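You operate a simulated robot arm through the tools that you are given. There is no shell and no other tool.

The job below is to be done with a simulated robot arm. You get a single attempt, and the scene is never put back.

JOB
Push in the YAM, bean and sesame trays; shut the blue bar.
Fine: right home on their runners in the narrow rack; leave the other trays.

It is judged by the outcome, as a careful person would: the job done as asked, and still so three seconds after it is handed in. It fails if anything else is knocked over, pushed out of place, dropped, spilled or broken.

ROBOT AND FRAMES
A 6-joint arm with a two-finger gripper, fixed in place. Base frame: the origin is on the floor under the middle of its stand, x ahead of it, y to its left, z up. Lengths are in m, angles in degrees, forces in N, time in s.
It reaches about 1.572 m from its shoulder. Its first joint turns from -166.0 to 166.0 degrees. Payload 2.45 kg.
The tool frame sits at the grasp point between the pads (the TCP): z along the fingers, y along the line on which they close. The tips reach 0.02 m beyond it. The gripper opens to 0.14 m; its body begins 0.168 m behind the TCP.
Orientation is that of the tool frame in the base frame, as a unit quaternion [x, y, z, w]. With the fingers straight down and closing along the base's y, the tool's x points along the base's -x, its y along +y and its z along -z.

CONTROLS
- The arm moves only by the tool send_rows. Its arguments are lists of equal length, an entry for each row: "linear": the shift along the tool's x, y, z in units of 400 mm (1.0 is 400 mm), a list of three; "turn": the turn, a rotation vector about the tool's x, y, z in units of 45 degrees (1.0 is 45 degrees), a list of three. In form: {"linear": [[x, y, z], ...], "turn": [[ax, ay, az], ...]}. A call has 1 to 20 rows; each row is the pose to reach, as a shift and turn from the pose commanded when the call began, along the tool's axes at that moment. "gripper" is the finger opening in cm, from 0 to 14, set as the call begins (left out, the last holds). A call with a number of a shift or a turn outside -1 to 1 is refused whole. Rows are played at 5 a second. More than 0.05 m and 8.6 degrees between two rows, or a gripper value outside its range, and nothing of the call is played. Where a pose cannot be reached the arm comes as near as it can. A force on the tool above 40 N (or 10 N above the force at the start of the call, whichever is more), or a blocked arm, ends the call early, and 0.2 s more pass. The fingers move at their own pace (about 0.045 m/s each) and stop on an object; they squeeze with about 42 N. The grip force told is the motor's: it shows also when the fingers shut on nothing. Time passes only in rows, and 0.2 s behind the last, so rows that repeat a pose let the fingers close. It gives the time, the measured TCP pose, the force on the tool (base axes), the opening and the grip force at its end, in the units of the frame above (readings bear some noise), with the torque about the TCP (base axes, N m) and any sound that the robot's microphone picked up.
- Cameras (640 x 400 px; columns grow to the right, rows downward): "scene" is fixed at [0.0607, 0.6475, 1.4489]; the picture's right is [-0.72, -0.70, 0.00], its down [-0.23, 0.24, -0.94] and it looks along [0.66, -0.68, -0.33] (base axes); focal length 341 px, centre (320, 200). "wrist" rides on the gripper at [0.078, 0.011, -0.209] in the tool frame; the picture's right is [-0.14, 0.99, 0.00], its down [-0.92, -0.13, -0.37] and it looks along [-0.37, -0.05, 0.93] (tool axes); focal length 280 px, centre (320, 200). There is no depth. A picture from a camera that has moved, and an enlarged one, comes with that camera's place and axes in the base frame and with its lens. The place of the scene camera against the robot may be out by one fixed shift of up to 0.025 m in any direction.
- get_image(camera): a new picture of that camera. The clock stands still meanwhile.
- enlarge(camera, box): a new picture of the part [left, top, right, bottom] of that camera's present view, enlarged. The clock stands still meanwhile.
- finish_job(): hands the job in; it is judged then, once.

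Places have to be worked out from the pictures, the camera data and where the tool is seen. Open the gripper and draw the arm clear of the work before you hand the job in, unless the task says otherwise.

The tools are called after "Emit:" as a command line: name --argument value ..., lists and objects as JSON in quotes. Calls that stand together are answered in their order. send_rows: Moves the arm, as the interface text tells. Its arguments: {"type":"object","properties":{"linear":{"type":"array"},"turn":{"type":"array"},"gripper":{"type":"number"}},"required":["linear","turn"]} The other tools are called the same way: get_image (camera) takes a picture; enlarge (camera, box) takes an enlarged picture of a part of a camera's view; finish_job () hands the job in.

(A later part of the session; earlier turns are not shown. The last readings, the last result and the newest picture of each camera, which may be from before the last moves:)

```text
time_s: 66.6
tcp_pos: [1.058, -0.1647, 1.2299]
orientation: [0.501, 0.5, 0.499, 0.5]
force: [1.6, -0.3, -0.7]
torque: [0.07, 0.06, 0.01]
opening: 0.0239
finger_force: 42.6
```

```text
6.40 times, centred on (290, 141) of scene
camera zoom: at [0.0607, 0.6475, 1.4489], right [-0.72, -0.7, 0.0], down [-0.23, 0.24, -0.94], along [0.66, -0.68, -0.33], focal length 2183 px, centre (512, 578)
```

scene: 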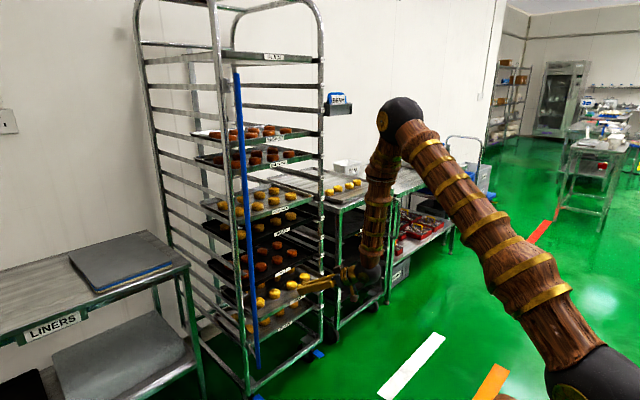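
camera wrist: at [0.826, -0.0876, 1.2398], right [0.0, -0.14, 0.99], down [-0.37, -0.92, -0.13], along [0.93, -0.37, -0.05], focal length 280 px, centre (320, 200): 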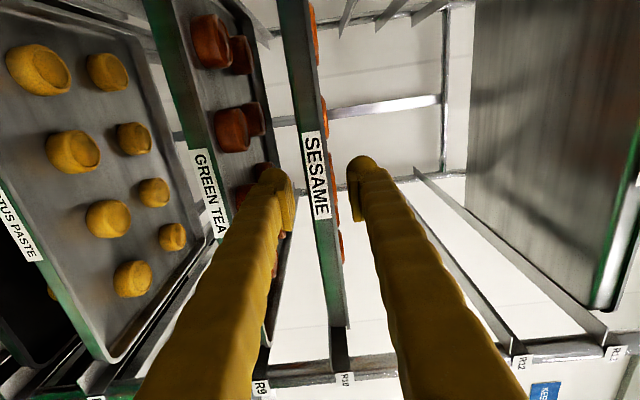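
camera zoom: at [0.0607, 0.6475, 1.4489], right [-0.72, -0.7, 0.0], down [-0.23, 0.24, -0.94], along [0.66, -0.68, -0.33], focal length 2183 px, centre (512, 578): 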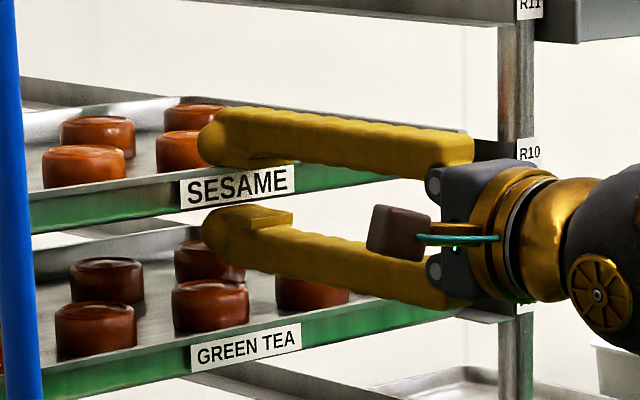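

SESAME's label is at 266.8 against an expected 271, so it's about 2.5 mm too deep. I pull 2 mm more.

Emit:
send_rows --linear '[[0, 0, -0.003], [0, 0, -0.0055], [0, 0, -0.0055]]' --turn '[[0, 0, 0], [0, 0, 0], [0, 0, 0]]'

Emit:
enlarge --camera "scene" --box '[252, 125, 312, 162]'

```text
time_s: 67.4
tcp_pos: [1.0555, -0.1649, 1.2292]
orientation: [0.5, 0.5, 0.499, 0.501]
force: [-0.3, 2.1, 0.6]
torque: [0.03, 0.07, 0.23]
opening: 0.024
finger_force: 42.3
```

```text
10.67 times, centred on (282, 144) of scene
camera zoom: at [0.0607, 0.6475, 1.4489], right [-0.72, -0.7, 0.0], down [-0.23, 0.24, -0.94], along [0.66, -0.68, -0.33], focal length 3638 px, centre (725, 803)
```

zoom: 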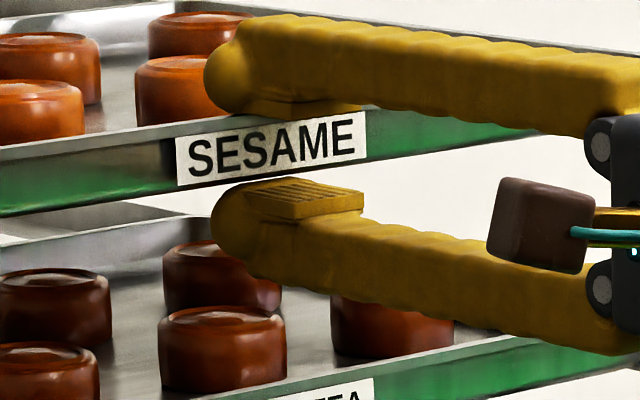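

SESAME's label is now on the home line (271 against 271.2). I open the fingers in place, then withdraw straight out.

Emit:
send_rows --linear '[[0, 0, 0], [0, 0, 0], [0, 0, 0]]' --turn '[[0, 0, 0], [0, 0, 0], [0, 0, 0]]' --gripper 4.5

Emit:
send_rows --linear '[[0, 0, -0.05], [0, 0, -0.11], [0, 0, -0.18], [0, 0, -0.26], [0, 0, -0.34], [0, 0, -0.42]]' --turn '[[0, 0, 0], [0, 0, 0], [0, 0, 0], [0, 0, 0], [0, 0, 0], [0, 0, 0]]'

Emit:
enlarge --camera "scene" --box '[252, 125, 312, 162]'

Emit:
get_image --camera "wrist"

Emit:
enlarge --camera "scene" --box '[140, 80, 340, 205]'

```text
time_s: 68.2
tcp_pos: [1.0556, -0.1633, 1.229]
orientation: [0.501, 0.499, 0.499, 0.501]
force: [0.9, 0.2, -0.1]
torque: [0.0, -0.02, -0.02]
opening: 0.0449
finger_force: 0.0
```

```text
time_s: 69.6
tcp_pos: [0.8877, -0.1683, 1.2275]
orientation: [0.5, 0.501, 0.499, 0.5]
force: [-0.3, 1.2, 0.3]
torque: [-0.03, 0.01, -0.02]
opening: 0.0449
finger_force: 0.0
```

```text
10.67 times, centred on (282, 144) of scene
camera zoom: at [0.0607, 0.6475, 1.4489], right [-0.72, -0.7, 0.0], down [-0.23, 0.24, -0.94], along [0.66, -0.68, -0.33], focal length 3638 px, centre (725, 803)
```

zoom: 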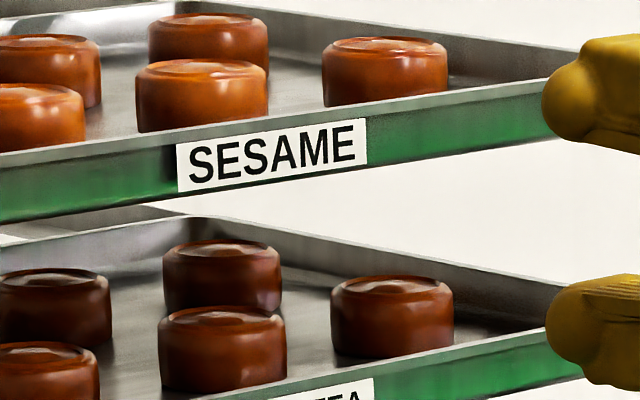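

```text
taken
camera wrist: at [0.6781, -0.0888, 1.2382], right [0.0, -0.14, 0.99], down [-0.37, -0.92, -0.13], along [0.93, -0.37, -0.05], focal length 280 px, centre (320, 200)
```

wrist: 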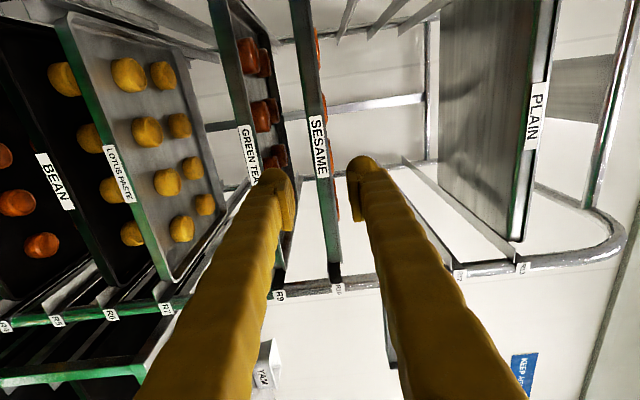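

```text
3.20 times, centred on (240, 142) of scene
camera zoom: at [0.0607, 0.6475, 1.4489], right [-0.72, -0.7, 0.0], down [-0.23, 0.24, -0.94], along [0.66, -0.68, -0.33], focal length 1091 px, centre (576, 384)
```

zoom: 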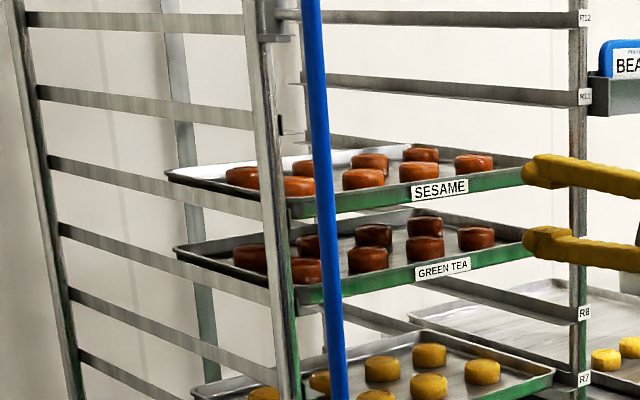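

All three trays are now on the home line, with SESAME settled back on its runners. Next is the blue bar, at about (0.90, 0.08) with its hinge at about (1.015, 0.06): I'll grip it and swing it round its arc, so I first un-roll the gripper.

Emit:
send_rows --linear '[[0, 0, -0.015], [0, 0, -0.03], [0, 0, -0.045], [0, 0, -0.06], [0, 0, -0.075], [0, 0, -0.09]]' --turn '[[0, 0, -0.166], [0, 0, -0.333], [0, 0, -0.5], [0, 0, -0.666], [0, 0, -0.833], [0, 0, -1]]'

Emit:
send_rows --linear '[[0, 0, 0], [0, 0, 0], [0, 0, 0], [0, 0, 0], [0, 0, 0], [0, 0, 0]]' --turn '[[0, 0, -0.166], [0, 0, -0.333], [0, 0, -0.5], [0, 0, -0.666], [0, 0, -0.833], [0, 0, -0.99]]'

Emit:
get_image --camera "wrist"

Emit:
get_image --camera "scene"

```text
time_s: 71.0
tcp_pos: [0.8518, -0.1641, 1.2293]
orientation: [0.27, 0.653, 0.269, 0.654]
force: [-0.2, 0.5, -0.1]
torque: [-0.03, -0.01, -0.01]
opening: 0.0447
finger_force: 0.1
```

```text
time_s: 72.4
tcp_pos: [0.8511, -0.1637, 1.2289]
orientation: [0.003, 0.707, 0.001, 0.707]
force: [-0.7, 0.1, -0.4]
torque: [0.02, 0.02, 0.04]
opening: 0.0449
finger_force: 0.0
```

```text
taken
camera wrist: at [0.6428, -0.1523, 1.1507], right [0.0, 0.99, 0.14], down [-0.37, -0.13, 0.92], along [0.93, -0.05, 0.36], focal length 280 px, centre (320, 200)
```

wrist: 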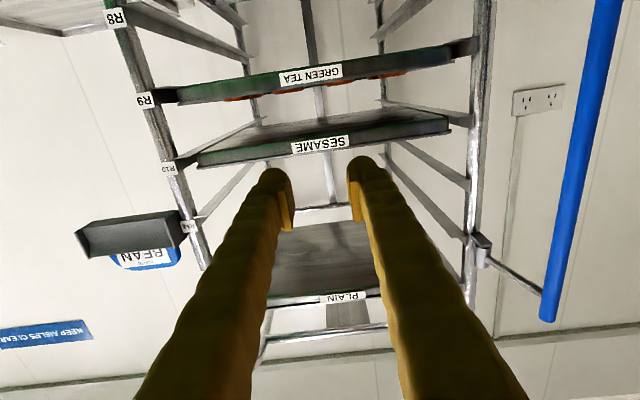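

```text
taken
```

scene: 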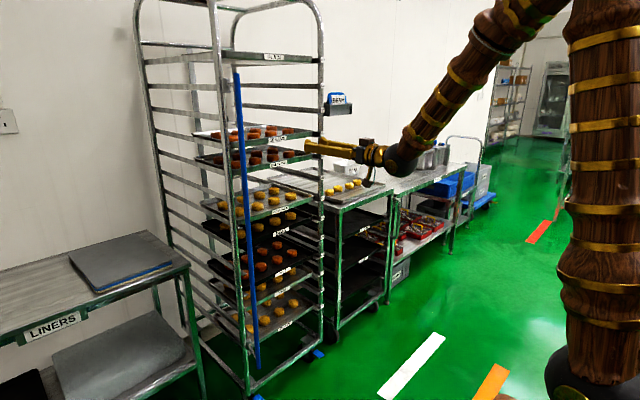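

The fingers are level again. I enlarge the top hinge and bar in this view to fix their positions and see whether there's a latch or stop.

Emit:
enlarge --camera "wrist" --box '[440, 210, 600, 310]'

Emit:
enlarge --camera "scene" --box '[205, 60, 255, 92]'

Emit:
enlarge --camera "scene" --box '[235, 330, 275, 375]'

Emit:
enlarge --camera "scene" --box '[295, 60, 345, 92]'

```text
4.00 times, centred on (520, 260) of wrist
camera zoom: at [0.6428, -0.1523, 1.1507], right [0.0, 0.99, 0.14], down [-0.37, -0.13, 0.92], along [0.93, -0.05, 0.36], focal length 1122 px, centre (-480, -40)
```

zoom: 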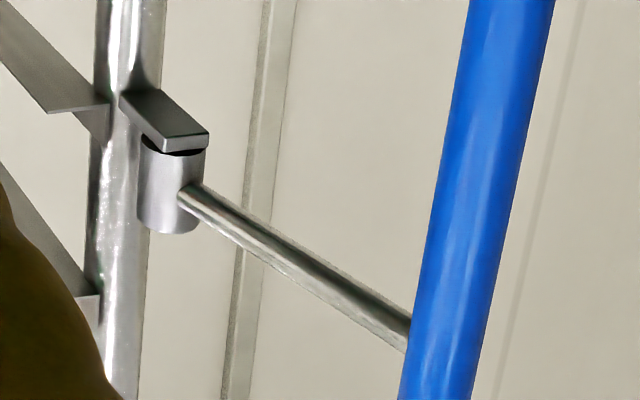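

```text
12.50 times, centred on (230, 76) of scene
camera zoom: at [0.0607, 0.6475, 1.4489], right [-0.72, -0.7, 0.0], down [-0.23, 0.24, -0.94], along [0.66, -0.68, -0.33], focal length 4263 px, centre (1445, 1750)
```

zoom: 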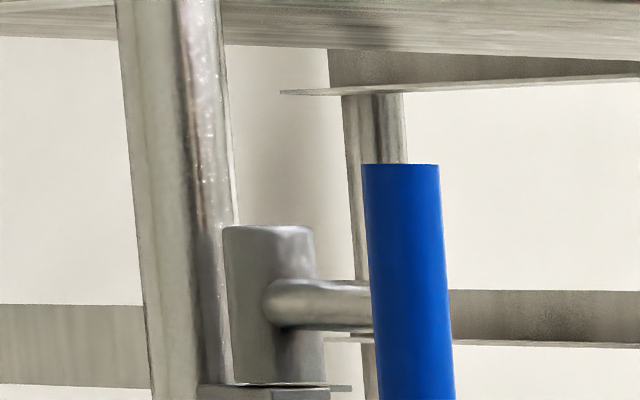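

```text
8.89 times, centred on (255, 352) of scene
camera zoom: at [0.0607, 0.6475, 1.4489], right [-0.72, -0.7, 0.0], down [-0.23, 0.24, -0.94], along [0.66, -0.68, -0.33], focal length 3032 px, centre (898, -1156)
```

zoom: 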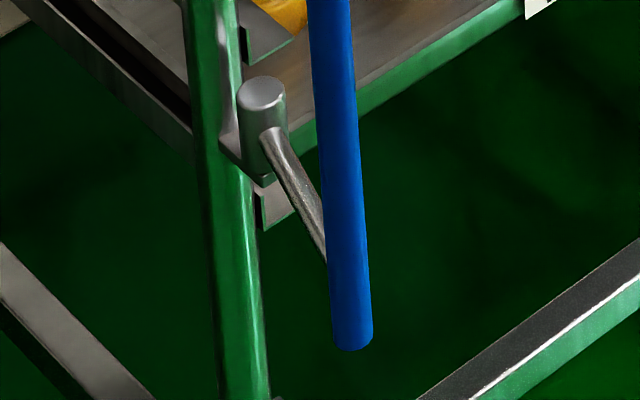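

```text
12.50 times, centred on (320, 76) of scene
camera zoom: at [0.0607, 0.6475, 1.4489], right [-0.72, -0.7, 0.0], down [-0.23, 0.24, -0.94], along [0.66, -0.68, -0.33], focal length 4263 px, centre (320, 1750)
```

zoom: 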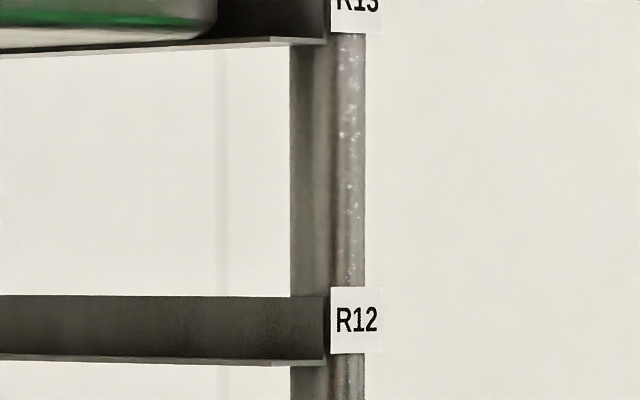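

The hinges are plain pin sleeves on the +y post, so the bar swings in plan about roughly (1.015, 0.062) with an arm of about 0.11 m. I move to a pre-grasp in front of the bar, tool yawed 20° and pitched 20° down, with fingers open 8 cm.

Emit:
send_rows --linear '[[0.0, 0.03, -0.07], [0.035, 0.1, -0.1275], [0.07, 0.17, -0.1275], [0.1, 0.24, -0.1275], [0.13, 0.31, -0.1275], [0.155, 0.38, -0.1275], [0.18, 0.45, -0.1275], [0.1975, 0.515, -0.1275]]' --turn '[[-0.055, 0.055, -0.011], [-0.11, 0.11, -0.021], [-0.166, 0.165, -0.032], [-0.221, 0.22, -0.0425], [-0.276, 0.275, -0.053], [-0.332, 0.33, -0.064], [-0.387, 0.385, -0.074], [-0.442, 0.44, -0.085]]' --gripper 8

Emit:
get_image --camera "wrist"

Emit:
get_image --camera "scene"

```text
time_s: 74.2
tcp_pos: [0.8023, 0.0429, 1.1516]
orientation: [-0.143, 0.807, 0.101, 0.565]
force: [-1.0, 0.6, 0.5]
torque: [-0.01, -0.05, 0.02]
opening: 0.0799
finger_force: 0.0
```

```text
taken
camera wrist: at [0.5896, -0.0234, 1.1488], right [-0.3, 0.95, 0.13], down [0.01, -0.13, 0.99], along [0.96, 0.3, 0.03], focal length 280 px, centre (320, 200)
```

wrist: 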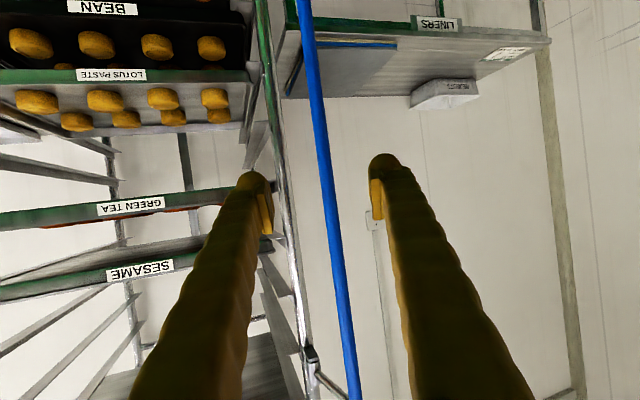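

```text
taken
```

scene: 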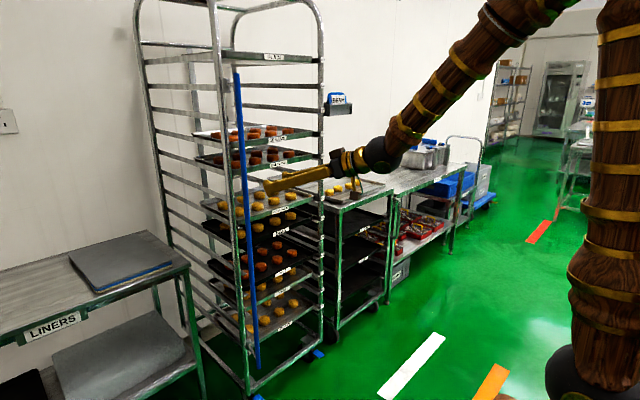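

The bar is right between the open fingers. I advance about 12 cm along the tool's heading, at constant height, so the bar comes to the grasp point.

Emit:
send_rows --linear '[[-0.017, 0.003, 0.047], [-0.034, 0.006, 0.094], [-0.051, 0.009, 0.141], [-0.068, 0.012, 0.188], [-0.085, 0.015, 0.235], [-0.1, 0.016, 0.275]]' --turn '[[0, 0, 0], [0, 0, 0], [0, 0, 0], [0, 0, 0], [0, 0, 0], [0, 0, 0]]'

Emit:
get_image --camera "wrist"

Emit:
enlarge --camera "scene" --box '[200, 130, 330, 211]'

```text
time_s: 75.6
tcp_pos: [0.9074, 0.0914, 1.1512]
orientation: [-0.142, 0.807, 0.101, 0.564]
force: [-0.2, -0.1, -0.4]
torque: [0.04, 0.0, -0.01]
opening: 0.0801
finger_force: 0.0
```

```text
taken
camera wrist: at [0.6947, 0.0245, 1.1485], right [-0.3, 0.95, 0.13], down [0.01, -0.13, 0.99], along [0.96, 0.29, 0.03], focal length 280 px, centre (320, 200)
```

wrist: 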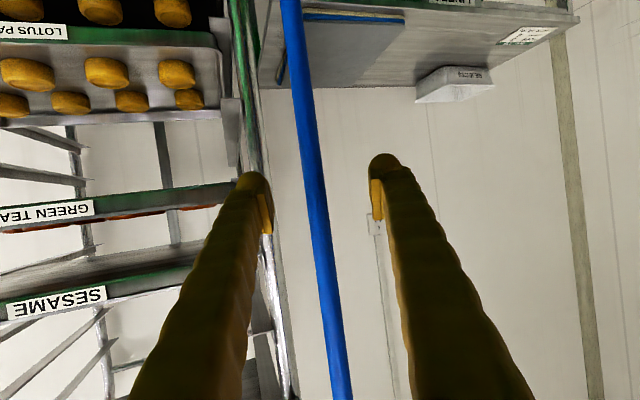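

```text
4.92 times, centred on (265, 170) of scene
camera zoom: at [0.0607, 0.6475, 1.4489], right [-0.72, -0.7, 0.0], down [-0.23, 0.24, -0.94], along [0.66, -0.68, -0.33], focal length 1679 px, centre (591, 345)
```

zoom: 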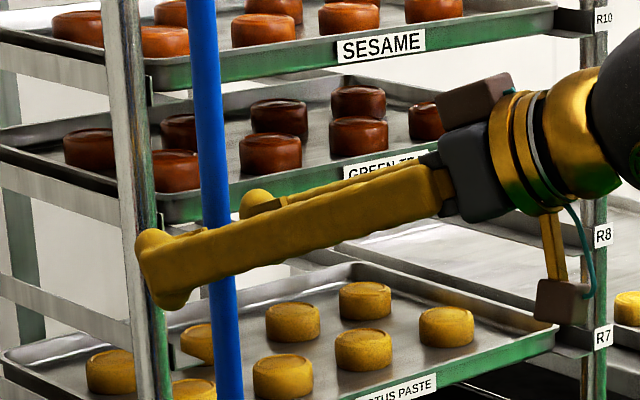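

The bar is at the grasp point, about 9 mm to the -y side of centre. I shift sideways to centre on it and close the fingers.

Emit:
send_rows --linear '[[0, -0.01, 0], [0, -0.02, 0]]' --turn '[[0, 0, 0], [0, 0, 0]]'

Emit:
send_rows --linear '[[0, 0, 0], [0, 0, 0], [0, 0, 0], [0, 0, 0], [0, 0, 0]]' --turn '[[0, 0, 0], [0, 0, 0], [0, 0, 0], [0, 0, 0], [0, 0, 0]]' --gripper 1.2

Emit:
get_image --camera "wrist"

Emit:
enlarge --camera "scene" --box '[200, 130, 330, 211]'

```text
time_s: 76.2
tcp_pos: [0.9107, 0.0822, 1.1504]
orientation: [-0.143, 0.806, 0.101, 0.565]
force: [0.4, -0.3, -0.4]
torque: [-0.03, 0.0, 0.02]
opening: 0.0799
finger_force: 0.1
```

```text
time_s: 77.4
tcp_pos: [0.9113, 0.0813, 1.1508]
orientation: [-0.141, 0.808, 0.1, 0.564]
force: [-5.2, 2.9, -0.7]
torque: [0.02, 0.08, 0.0]
opening: 0.0151
finger_force: 28.4
```

```text
taken
camera wrist: at [0.6983, 0.0155, 1.1481], right [-0.3, 0.95, 0.13], down [0.01, -0.13, 0.99], along [0.96, 0.29, 0.03], focal length 280 px, centre (320, 200)
```

wrist: 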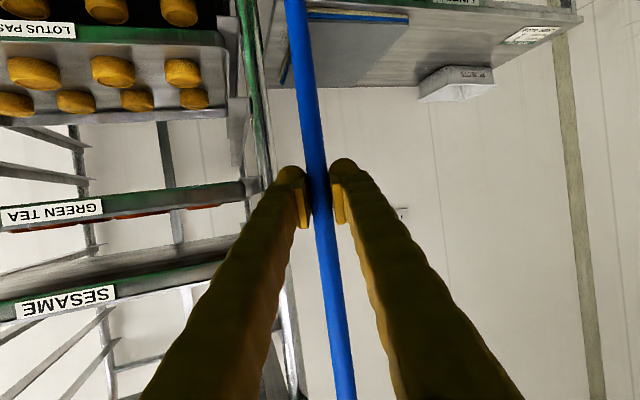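

```text
4.92 times, centred on (265, 170) of scene
camera zoom: at [0.0607, 0.6475, 1.4489], right [-0.72, -0.7, 0.0], down [-0.23, 0.24, -0.94], along [0.66, -0.68, -0.33], focal length 1679 px, centre (591, 345)
```

zoom: 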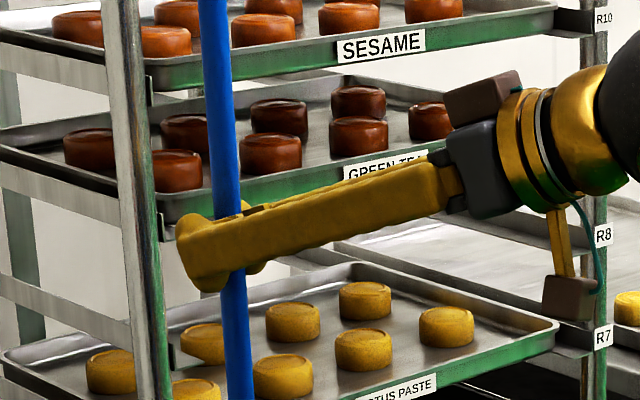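

The fingers hold the bar (15 mm opening, with a small reaction force). I swing it along the estimated arc through the first 30° or so, at constant height, and watch the forces.

Emit:
send_rows --linear '[[0.0029, -0.018, -0.0079], [0.0055, -0.0367, -0.015], [0.008, -0.0597, -0.0218], [0.0097, -0.083, -0.0267], [0.0108, -0.1068, -0.0298], [0.011, -0.1307, -0.0307]]' --turn '[[0, 0, 0], [0, 0, 0], [0, 0, 0], [0, 0, 0], [0, 0, 0], [0, 0, 0]]'

Emit:
get_image --camera "wrist"

Emit:
enlarge --camera "scene" --box '[200, 60, 340, 148]'

Emit:
enlarge --camera "scene" --box '[200, 130, 330, 211]'

```text
time_s: 78.2
tcp_pos: [0.9103, 0.0571, 1.1514]
orientation: [-0.142, 0.807, 0.1, 0.564]
force: [17.0, 0.0, -5.2]
torque: [-0.06, -0.15, -0.07]
opening: 0.0142
finger_force: 40.1
stopped in row 4: the force on the tool passed its limit at 42 N (the readings are from after the stop); the commanded pose is now the measured one
```

```text
taken
camera wrist: at [0.6976, -0.0088, 1.1485], right [-0.29, 0.95, 0.13], down [0.01, -0.13, 0.99], along [0.96, 0.29, 0.03], focal length 280 px, centre (320, 200)
```

wrist: 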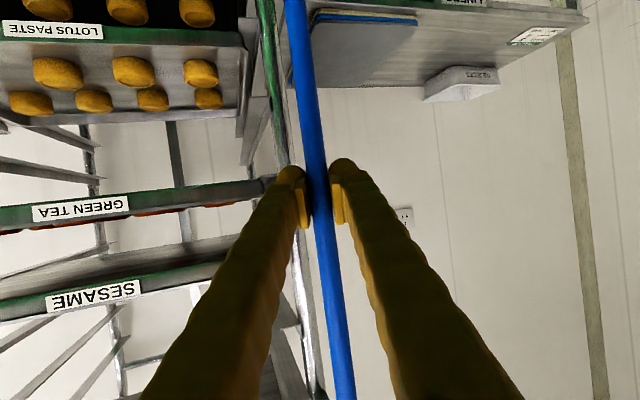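

```text
4.55 times, centred on (270, 104) of scene
camera zoom: at [0.0607, 0.6475, 1.4489], right [-0.72, -0.7, 0.0], down [-0.23, 0.24, -0.94], along [0.66, -0.68, -0.33], focal length 1550 px, centre (547, 636)
```

zoom: 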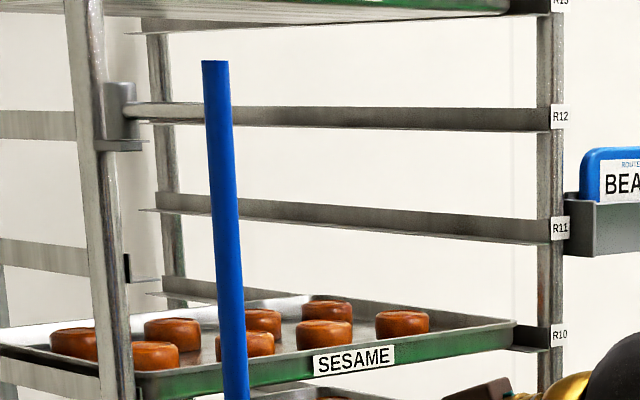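

```text
4.92 times, centred on (265, 170) of scene
camera zoom: at [0.0607, 0.6475, 1.4489], right [-0.72, -0.7, 0.0], down [-0.23, 0.24, -0.94], along [0.66, -0.68, -0.33], focal length 1679 px, centre (591, 345)
```

zoom: 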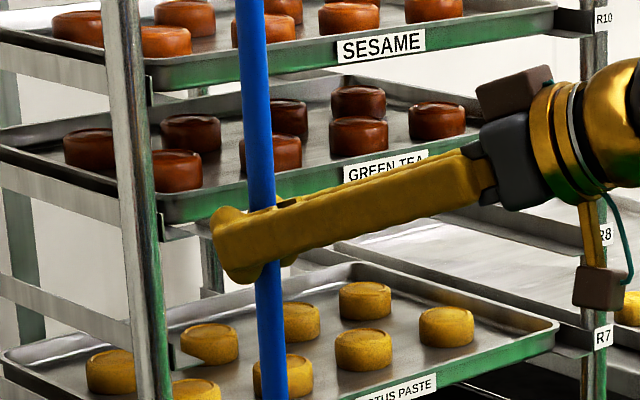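

The pull went radially against the hinge: after the stop, the bar is tugging the tool toward +x at 17 N, so my arc was too far out. I ease +x by 3 mm and read the force.

Emit:
send_rows --linear '[[-0.0024, -0.0026, 0.0066]]' --turn '[[0, 0, 0]]'

```text
time_s: 78.6
tcp_pos: [0.9125, 0.0574, 1.151]
orientation: [-0.142, 0.807, 0.1, 0.565]
force: [-10.5, 0.9, -6.0]
torque: [0.04, 0.14, 0.05]
opening: 0.0131
finger_force: 40.0
```

Zero radial load lies at x≈0.9117 here, with a stiffness of about 12 N/mm, which puts the arc centre near (1.02, 0.073) with R≈0.11. I continue in short steps on the corrected arc.

Emit:
send_rows --linear '[[0.0018, -0.0066, -0.005], [0.0025, -0.018, -0.007], [0.003, -0.0303, -0.0082], [0.0033, -0.0425, -0.0088], [0.0033, -0.0542, -0.009]]' --turn '[[0, 0, 0], [0, 0, 0], [0, 0, 0], [0, 0, 0], [0, 0, 0]]'

```text
time_s: 79.8
tcp_pos: [0.9178, 0.036, 1.1507]
orientation: [-0.142, 0.807, 0.101, 0.565]
force: [-0.5, 0.2, 1.2]
torque: [0.01, 0.05, -0.01]
opening: 0.0134
finger_force: 3.3
```

Radial force is near zero now, but the grip force has fallen to 3 N. I check whether the bar is still between the fingers.

Emit:
get_image --camera "wrist"

Emit:
enlarge --camera "scene" --box '[200, 130, 330, 211]'

Emit:
enlarge --camera "wrist" --box '[240, 120, 400, 220]'

```text
taken
camera wrist: at [0.7045, -0.0303, 1.1487], right [-0.3, 0.95, 0.13], down [0.01, -0.13, 0.99], along [0.96, 0.29, 0.03], focal length 280 px, centre (320, 200)
```

wrist: 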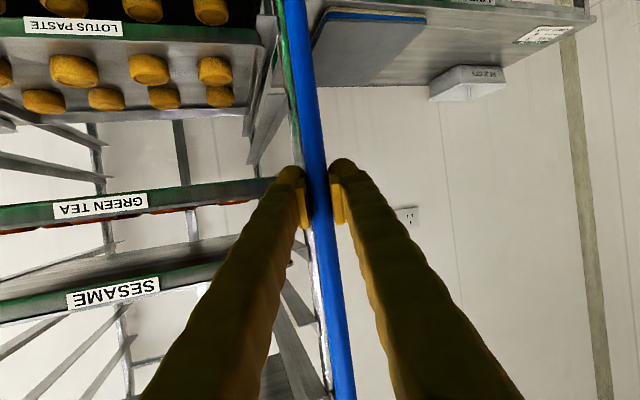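

```text
4.92 times, centred on (265, 170) of scene
camera zoom: at [0.0607, 0.6475, 1.4489], right [-0.72, -0.7, 0.0], down [-0.23, 0.24, -0.94], along [0.66, -0.68, -0.33], focal length 1679 px, centre (591, 345)
```

zoom: 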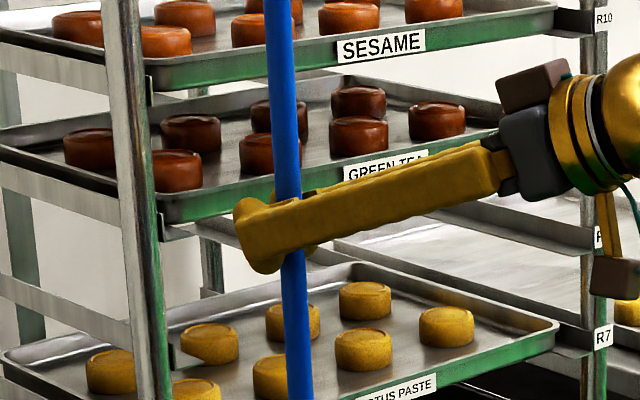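

```text
4.00 times, centred on (320, 170) of wrist
camera zoom: at [0.7045, -0.0303, 1.1487], right [-0.3, 0.95, 0.13], down [0.01, -0.13, 0.99], along [0.96, 0.29, 0.03], focal length 1122 px, centre (320, 320)
```

zoom: 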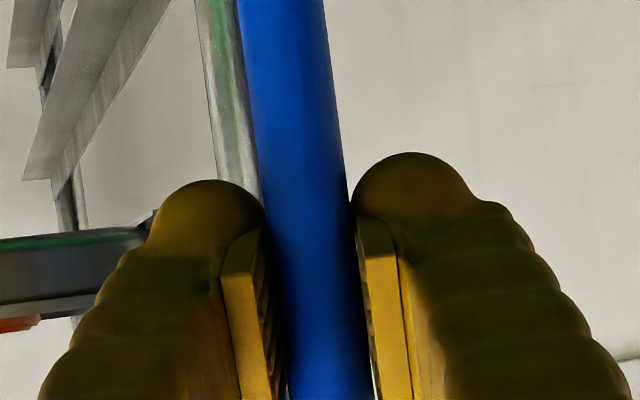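

The bar is still caged between the pads; the lighter grip just lets it pivot. I continue along the arc to about 220°.

Emit:
send_rows --linear '[[-0.0005, -0.0243, 0.001], [-0.0015, -0.0478, 0.004], [-0.0033, -0.0715, 0.009], [-0.006, -0.094, 0.0155]]' --turn '[[0, 0, 0], [0, 0, 0], [0, 0, 0], [0, 0, 0]]'

```text
time_s: 80.8
tcp_pos: [0.9353, 0.002, 1.1517]
orientation: [-0.143, 0.807, 0.101, 0.565]
force: [-0.3, -0.2, -1.1]
torque: [-0.02, 0.02, -0.03]
opening: 0.013
finger_force: 0.7
```

Forces are near zero, so the arc fits. I carry on to about 240°.

Emit:
send_rows --linear '[[-0.0032, -0.0222, 0.0086], [-0.007, -0.0437, 0.0191], [-0.0114, -0.0637, 0.0312], [-0.0164, -0.0828, 0.0449]]' --turn '[[0, 0, 0], [0, 0, 0], [0, 0, 0], [0, 0, 0]]'

Emit:
get_image --camera "wrist"

Emit:
enlarge --camera "scene" --box '[200, 60, 340, 148]'

Emit:
enlarge --camera "scene" --box '[200, 130, 330, 211]'

```text
time_s: 81.8
tcp_pos: [0.9655, -0.021, 1.1531]
orientation: [-0.142, 0.807, 0.1, 0.565]
force: [0.0, 0.4, 0.0]
torque: [-0.01, 0.03, -0.03]
opening: 0.0127
finger_force: 0.9
```

```text
taken
camera wrist: at [0.7527, -0.0877, 1.1493], right [-0.29, 0.95, 0.13], down [0.01, -0.13, 0.99], along [0.96, 0.29, 0.03], focal length 280 px, centre (320, 200)
```

wrist: 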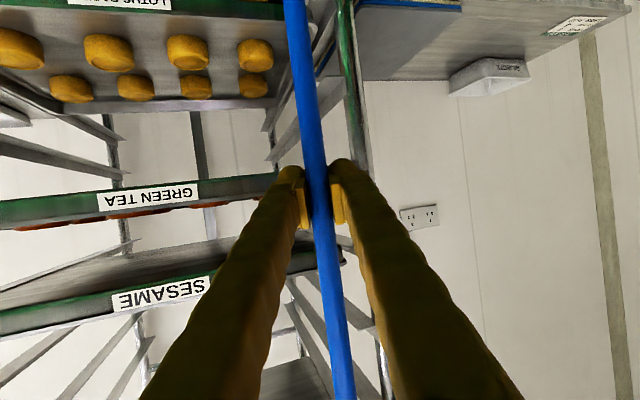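

```text
4.55 times, centred on (270, 104) of scene
camera zoom: at [0.0607, 0.6475, 1.4489], right [-0.72, -0.7, 0.0], down [-0.23, 0.24, -0.94], along [0.66, -0.68, -0.33], focal length 1550 px, centre (547, 636)
```

zoom: 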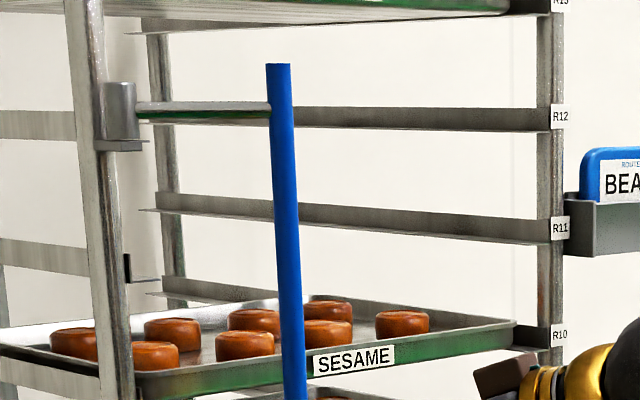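

```text
4.92 times, centred on (265, 170) of scene
camera zoom: at [0.0607, 0.6475, 1.4489], right [-0.72, -0.7, 0.0], down [-0.23, 0.24, -0.94], along [0.66, -0.68, -0.33], focal length 1679 px, centre (591, 345)
```

zoom: 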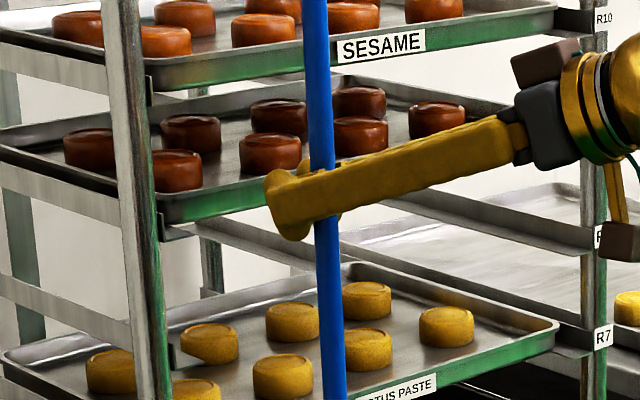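

The bar is swinging closed nicely. I tighten the grip a little, since the motion is now mostly along +x, and go on to about 260°.

Emit:
send_rows --linear '[[-0.0056, -0.0176, 0.0152], [-0.0117, -0.0339, 0.0319], [-0.018, -0.0485, 0.0497], [-0.0252, -0.0613, 0.0688]]' --turn '[[0, 0, 0], [0, 0, 0], [0, 0, 0], [0, 0, 0]]' --gripper 0.9

Emit:
enlarge --camera "scene" --box '[200, 60, 340, 148]'

Emit:
enlarge --camera "scene" --box '[200, 130, 330, 211]'

Emit:
get_image --camera "wrist"

```text
time_s: 82.8
tcp_pos: [1.0008, -0.0354, 1.1521]
orientation: [-0.14, 0.806, 0.098, 0.566]
force: [-6.9, -25.2, 16.1]
torque: [-0.3, 0.11, 0.25]
opening: 0.0116
finger_force: 39.0
```

```text
4.55 times, centred on (270, 104) of scene
camera zoom: at [0.0607, 0.6475, 1.4489], right [-0.72, -0.7, 0.0], down [-0.23, 0.24, -0.94], along [0.66, -0.68, -0.33], focal length 1550 px, centre (547, 636)
```

zoom: 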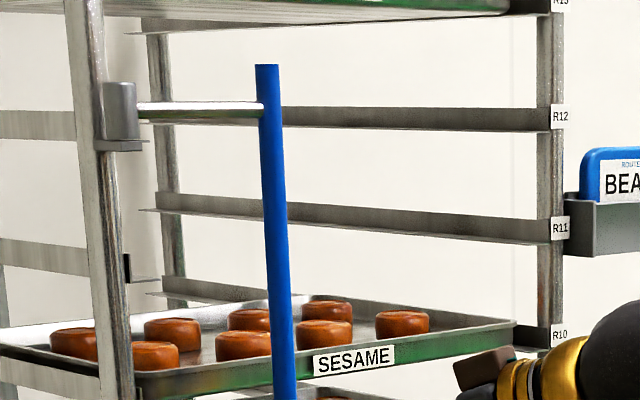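

```text
4.92 times, centred on (265, 170) of scene
camera zoom: at [0.0607, 0.6475, 1.4489], right [-0.72, -0.7, 0.0], down [-0.23, 0.24, -0.94], along [0.66, -0.68, -0.33], focal length 1679 px, centre (591, 345)
```

zoom: 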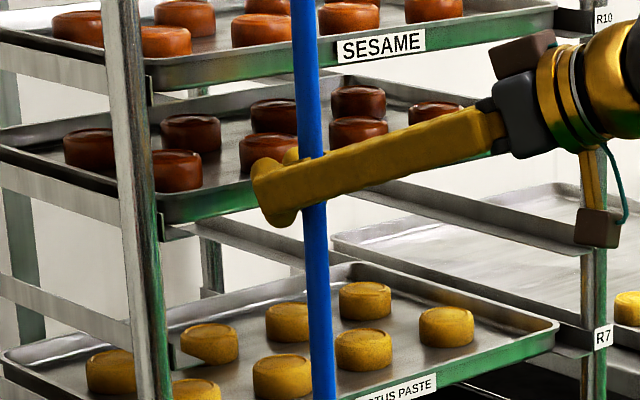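

```text
taken
camera wrist: at [0.7878, -0.1012, 1.1488], right [-0.29, 0.95, 0.13], down [0.01, -0.13, 0.99], along [0.96, 0.29, 0.03], focal length 280 px, centre (320, 200)
```

wrist: 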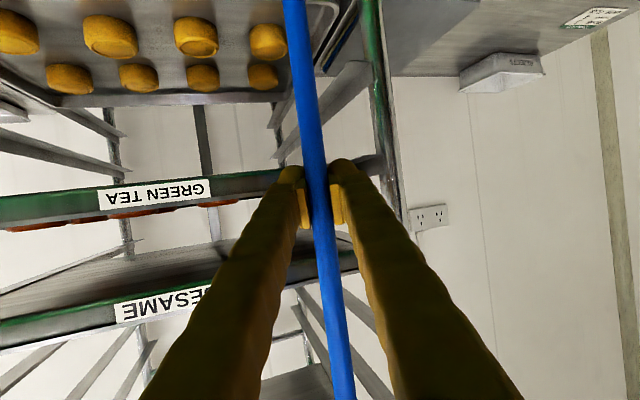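

The bar is pulling the tool toward -y by 25 N, so the true arc is about 2 mm further out there. I ease to relieve that load and read again.

Emit:
send_rows --linear '[[-0.0023, -0.0056, -0.003]]' --turn '[[0, 0, 0]]'

```text
time_s: 83.2
tcp_pos: [1.0004, -0.0351, 1.1519]
orientation: [-0.142, 0.807, 0.101, 0.565]
force: [-1.0, -8.0, 9.5]
torque: [-0.15, 0.0, 0.08]
opening: 0.0113
finger_force: 38.1
```

Most of the side load is gone. I continue in 5 mm steps toward closed.

Emit:
send_rows --linear '[[-0.0025, -0.0041, 0.004], [-0.0051, -0.0082, 0.008]]' --turn '[[0, 0, 0], [0, 0, 0]]'

```text
time_s: 83.8
tcp_pos: [1.0053, -0.0364, 1.1522]
orientation: [-0.143, 0.807, 0.102, 0.564]
force: [2.7, 17.1, -9.9]
torque: [0.11, -0.24, -0.09]
opening: 0.0112
finger_force: 39.0
```

The load flips sign within a couple of mm, so a tight grip over-constrains the bar. I loosen to a cage of about 1.6 cm, which still carries the bar along without fighting the hinge, and look at the lower hinge arm to judge the angle.

Emit:
send_rows --linear '[[0, 0, 0], [0, 0, 0]]' --turn '[[0, 0, 0], [0, 0, 0]]' --gripper 1.6

Emit:
enlarge --camera "scene" --box '[225, 320, 305, 370]'

Emit:
enlarge --camera "wrist" --box '[240, 120, 400, 220]'

```text
time_s: 84.4
tcp_pos: [1.0059, -0.0376, 1.1529]
orientation: [-0.142, 0.807, 0.1, 0.564]
force: [1.1, -3.8, 1.0]
torque: [-0.08, -0.05, 0.0]
opening: 0.0185
finger_force: 1.7
```

```text
8.00 times, centred on (265, 345) of scene
camera zoom: at [0.0607, 0.6475, 1.4489], right [-0.72, -0.7, 0.0], down [-0.23, 0.24, -0.94], along [0.66, -0.68, -0.33], focal length 2728 px, centre (760, -960)
```

zoom: 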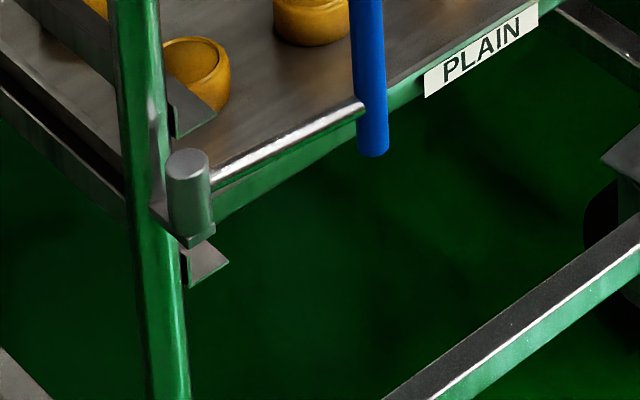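

```text
4.00 times, centred on (320, 170) of wrist
camera zoom: at [0.7927, -0.1046, 1.1507], right [-0.29, 0.95, 0.13], down [0.01, -0.13, 0.99], along [0.96, 0.29, 0.03], focal length 1122 px, centre (320, 320)
```

zoom: 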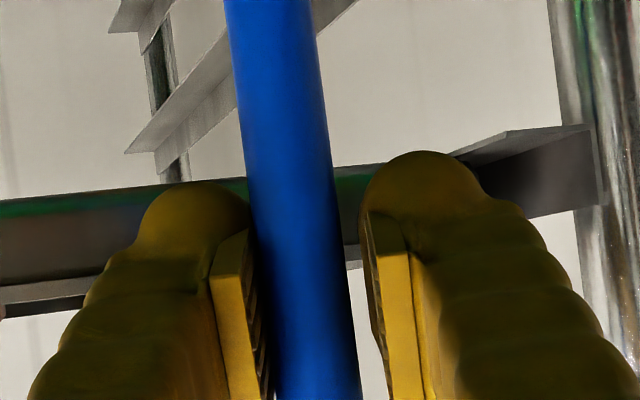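

The lower arm shows the bar about 14–15° short of parallel to the rack front. For this last part I'd rather push with closed fingertips from the front, which can't over-constrain it or reach the trays, so I open and back away first.

Emit:
send_rows --linear '[[0, 0, 0], [0, 0, 0], [0.02, 0, -0.055], [0.045, 0, -0.122], [0.077, 0, -0.2115]]' --turn '[[0, 0, 0], [0, 0, 0], [0, 0, 0], [0, 0, 0], [0, 0, 0]]' --gripper 5.5

Emit:
send_rows --linear '[[0, 0, 0], [0, 0, 0], [0, 0, 0], [0, 0, 0]]' --turn '[[0.056, 0, 0.02], [0.111, 0, 0.041], [0.167, 0, 0.061], [0.167, 0, 0.061]]' --gripper 0

Emit:
get_image --camera "wrist"

Emit:
enlarge --camera "scene" --box '[200, 130, 330, 211]'

Emit:
enlarge --camera "scene" --box '[225, 320, 305, 370]'

```text
time_s: 85.6
tcp_pos: [0.9196, -0.0673, 1.1551]
orientation: [-0.143, 0.807, 0.101, 0.565]
force: [-0.4, -0.4, 0.0]
torque: [-0.03, -0.03, 0.02]
opening: 0.0549
finger_force: 0.0
```

```text
time_s: 86.6
tcp_pos: [0.9217, -0.0685, 1.1541]
orientation: [-0.084, 0.815, 0.06, 0.571]
force: [0.4, 0.2, -0.3]
torque: [-0.01, 0.05, 0.03]
opening: 0.0
finger_force: 25.4
```

```text
taken
camera wrist: at [0.7012, -0.1049, 1.151], right [-0.16, 0.98, 0.13], down [0.0, -0.13, 0.99], along [0.99, 0.16, 0.03], focal length 280 px, centre (320, 200)
```

wrist: 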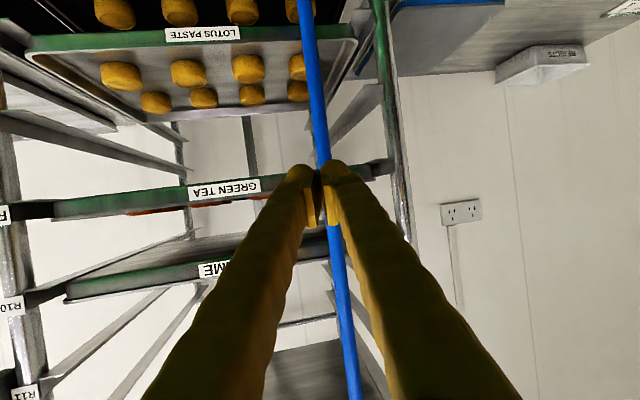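

```text
4.92 times, centred on (265, 170) of scene
camera zoom: at [0.0607, 0.6475, 1.4489], right [-0.72, -0.7, 0.0], down [-0.23, 0.24, -0.94], along [0.66, -0.68, -0.33], focal length 1679 px, centre (591, 345)
```

zoom: 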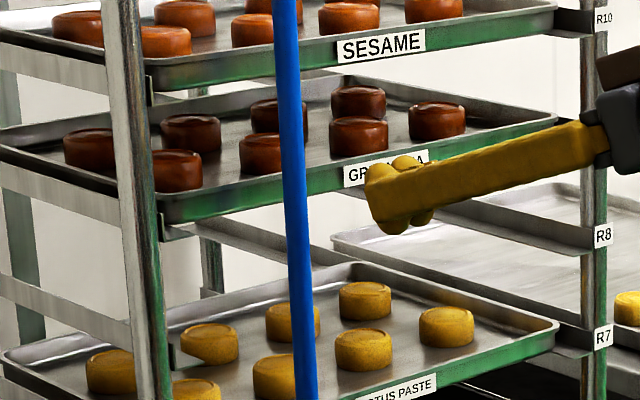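

```text
8.00 times, centred on (265, 345) of scene
camera zoom: at [0.0607, 0.6475, 1.4489], right [-0.72, -0.7, 0.0], down [-0.23, 0.24, -0.94], along [0.66, -0.68, -0.33], focal length 2728 px, centre (760, -960)
```

zoom: 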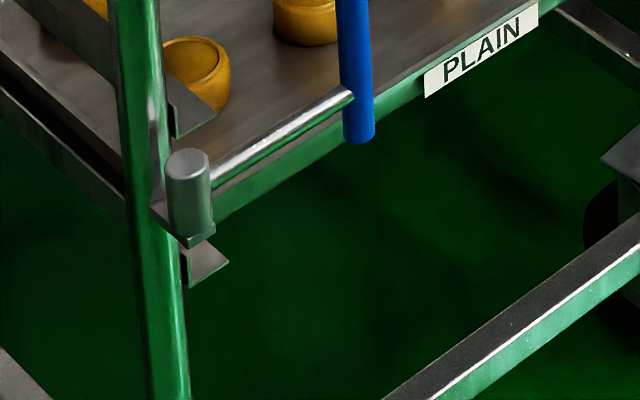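

When released, the bar carried on by itself: the lower arm is now within about 1° of parallel to the rack front. To make sure it's fully home, I bring the closed fingertips up just in front of it for a gentle confirming push.

Emit:
send_rows --linear '[[-0.012, 0.003, 0.033], [-0.024, 0.006, 0.065], [-0.036, 0.009, 0.098], [-0.0475, 0.0118, 0.1305]]' --turn '[[0, 0, 0], [0, 0, 0], [0, 0, 0], [0, 0, 0]]'

Emit:
get_image --camera "wrist"

Emit:
enlarge --camera "scene" --box '[230, 140, 310, 190]'

```text
time_s: 87.6
tcp_pos: [0.9742, -0.0535, 1.154]
orientation: [-0.086, 0.814, 0.061, 0.571]
force: [-0.3, 0.1, -1.1]
torque: [-0.01, -0.01, -0.01]
opening: 0.0
finger_force: 28.9
```

```text
taken
camera wrist: at [0.7535, -0.0895, 1.1504], right [-0.16, 0.98, 0.13], down [0.0, -0.13, 0.99], along [0.99, 0.16, 0.03], focal length 280 px, centre (320, 200)
```

wrist: 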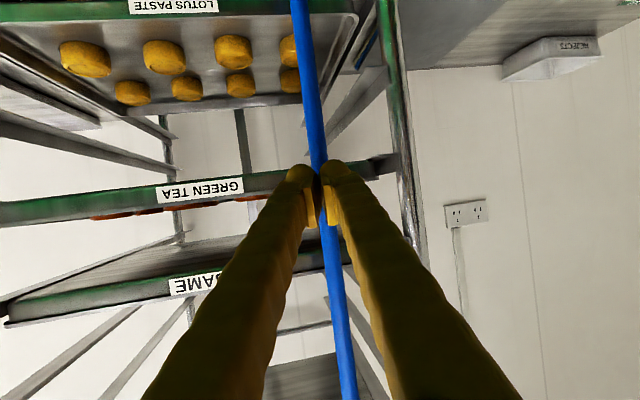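

```text
8.00 times, centred on (270, 165) of scene
camera zoom: at [0.0607, 0.6475, 1.4489], right [-0.72, -0.7, 0.0], down [-0.23, 0.24, -0.94], along [0.66, -0.68, -0.33], focal length 2728 px, centre (720, 480)
```

zoom: 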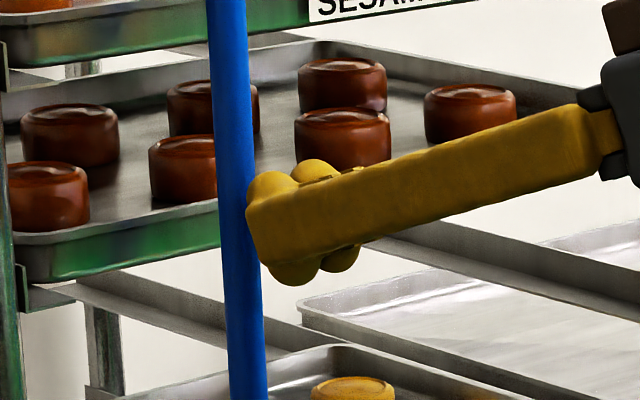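

The tips are centred on the bar, about 1–2 cm away. I press forward in 3 mm steps, watching for the contact force.

Emit:
send_rows --linear '[[-0.0026, -0.0003, 0.0072], [-0.0052, -0.0006, 0.0144], [-0.0078, -0.0009, 0.0216], [-0.0104, -0.0012, 0.0288]]' --turn '[[0, 0, 0], [0, 0, 0], [0, 0, 0], [0, 0, 0]]'

Emit:
enlarge --camera "scene" --box '[225, 320, 305, 370]'

```text
time_s: 88.6
tcp_pos: [0.9859, -0.0519, 1.1538]
orientation: [-0.086, 0.815, 0.061, 0.57]
force: [0.2, 0.2, 0.0]
torque: [0.02, -0.01, 0.0]
opening: 0.0
finger_force: 29.7
```

```text
8.00 times, centred on (265, 345) of scene
camera zoom: at [0.0607, 0.6475, 1.4489], right [-0.72, -0.7, 0.0], down [-0.23, 0.24, -0.94], along [0.66, -0.68, -0.33], focal length 2728 px, centre (760, -960)
```

zoom: 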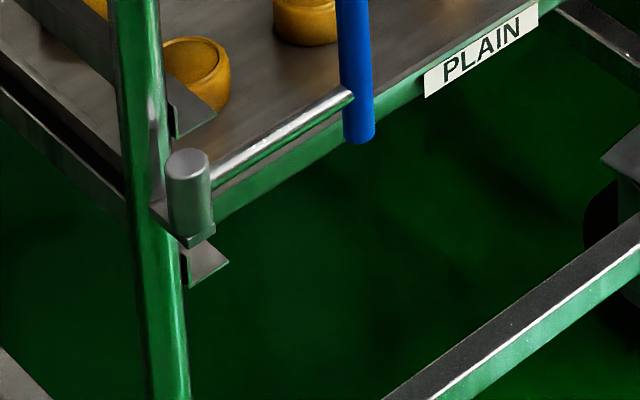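

No contact yet. I keep going in 3 mm steps.

Emit:
send_rows --linear '[[-0.0026, -0.0003, 0.0072], [-0.0052, -0.0006, 0.0144], [-0.0078, -0.0009, 0.0216]]' --turn '[[0, 0, 0], [0, 0, 0], [0, 0, 0]]'

Emit:
enlarge --camera "scene" --box '[225, 320, 305, 370]'

Emit:
enlarge --camera "scene" --box '[230, 140, 310, 190]'

```text
time_s: 89.1
tcp_pos: [0.9872, -0.0516, 1.1542]
orientation: [-0.085, 0.815, 0.06, 0.571]
force: [-25.7, 1.0, 7.2]
torque: [0.05, -0.32, 0.31]
opening: 0.0001
finger_force: 29.1
stopped in row 2: the force on the tool passed its limit at 56 N (the readings are from after the stop); the commanded pose is now the measured one
```

```text
8.00 times, centred on (265, 345) of scene
camera zoom: at [0.0607, 0.6475, 1.4489], right [-0.72, -0.7, 0.0], down [-0.23, 0.24, -0.94], along [0.66, -0.68, -0.33], focal length 2728 px, centre (760, -960)
```

zoom: 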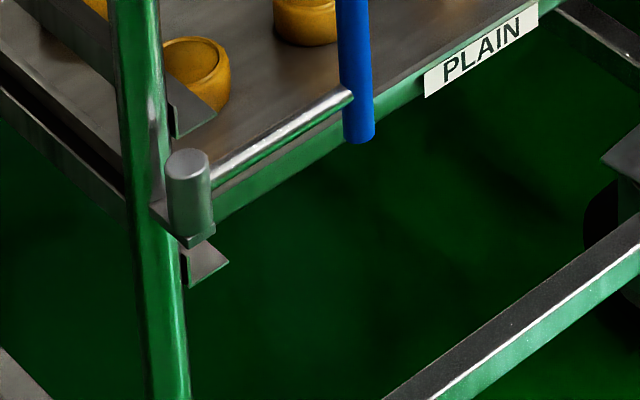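

```text
8.00 times, centred on (270, 165) of scene
camera zoom: at [0.0607, 0.6475, 1.4489], right [-0.72, -0.7, 0.0], down [-0.23, 0.24, -0.94], along [0.66, -0.68, -0.33], focal length 2728 px, centre (720, 480)
```

zoom: 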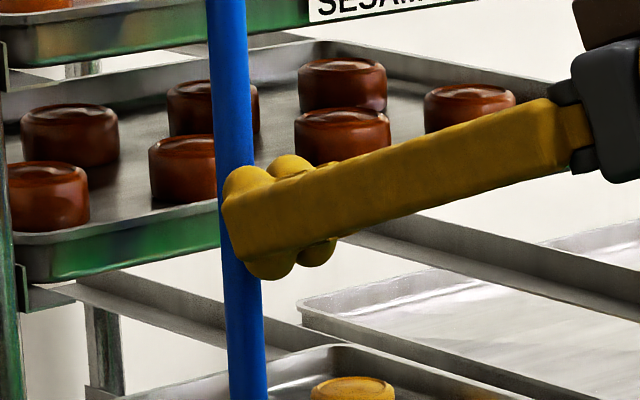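

The push met a hard stop and the bar didn't move, so the bar is fully shut against its closed position. I back the tool away.

Emit:
send_rows --linear '[[0.0214, 0, -0.0588], [0.0428, 0, -0.1175], [0.0642, 0, -0.176], [0.0856, 0, -0.235], [0.107, 0, -0.294], [0.1284, 0, -0.3525]]' --turn '[[0, 0, 0], [0, 0, 0], [0, 0, 0], [0, 0, 0], [0, 0, 0], [0, 0, 0]]'

Emit:
get_image --camera "wrist"

Emit:
get_image --camera "scene"

Emit:
enlarge --camera "scene" --box '[225, 320, 305, 370]'

```text
time_s: 90.5
tcp_pos: [0.8419, -0.082, 1.1542]
orientation: [-0.085, 0.816, 0.06, 0.569]
force: [0.8, -0.4, 0.0]
torque: [0.05, 0.03, -0.01]
opening: 0.0003
finger_force: 29.1
```

```text
taken
camera wrist: at [0.6209, -0.1181, 1.1517], right [-0.16, 0.98, 0.13], down [0.0, -0.13, 0.99], along [0.99, 0.16, 0.02], focal length 280 px, centre (320, 200)
```

wrist: 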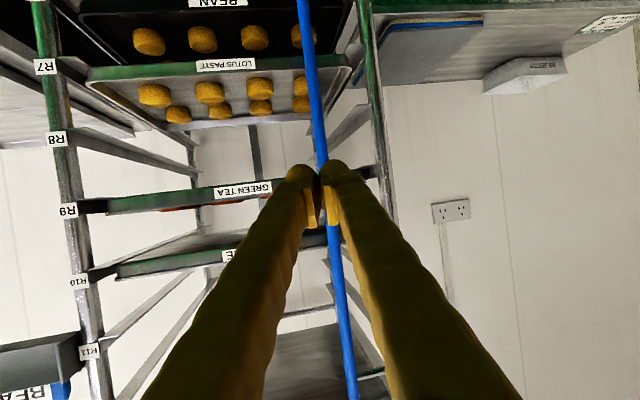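

```text
taken
```

scene: 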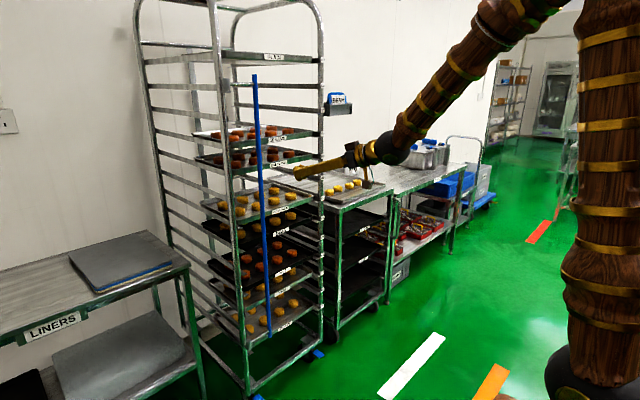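

```text
8.00 times, centred on (265, 345) of scene
camera zoom: at [0.0607, 0.6475, 1.4489], right [-0.72, -0.7, 0.0], down [-0.23, 0.24, -0.94], along [0.66, -0.68, -0.33], focal length 2728 px, centre (760, -960)
```

zoom: 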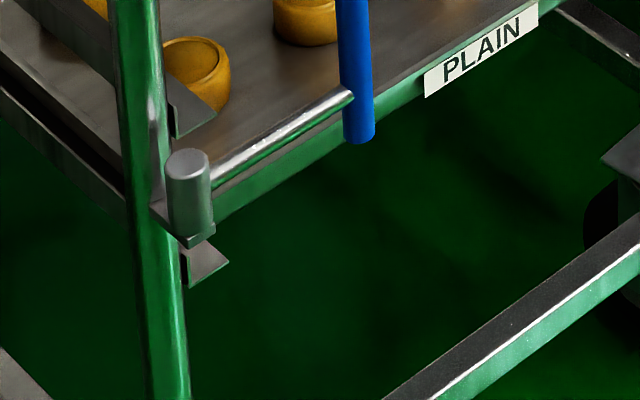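

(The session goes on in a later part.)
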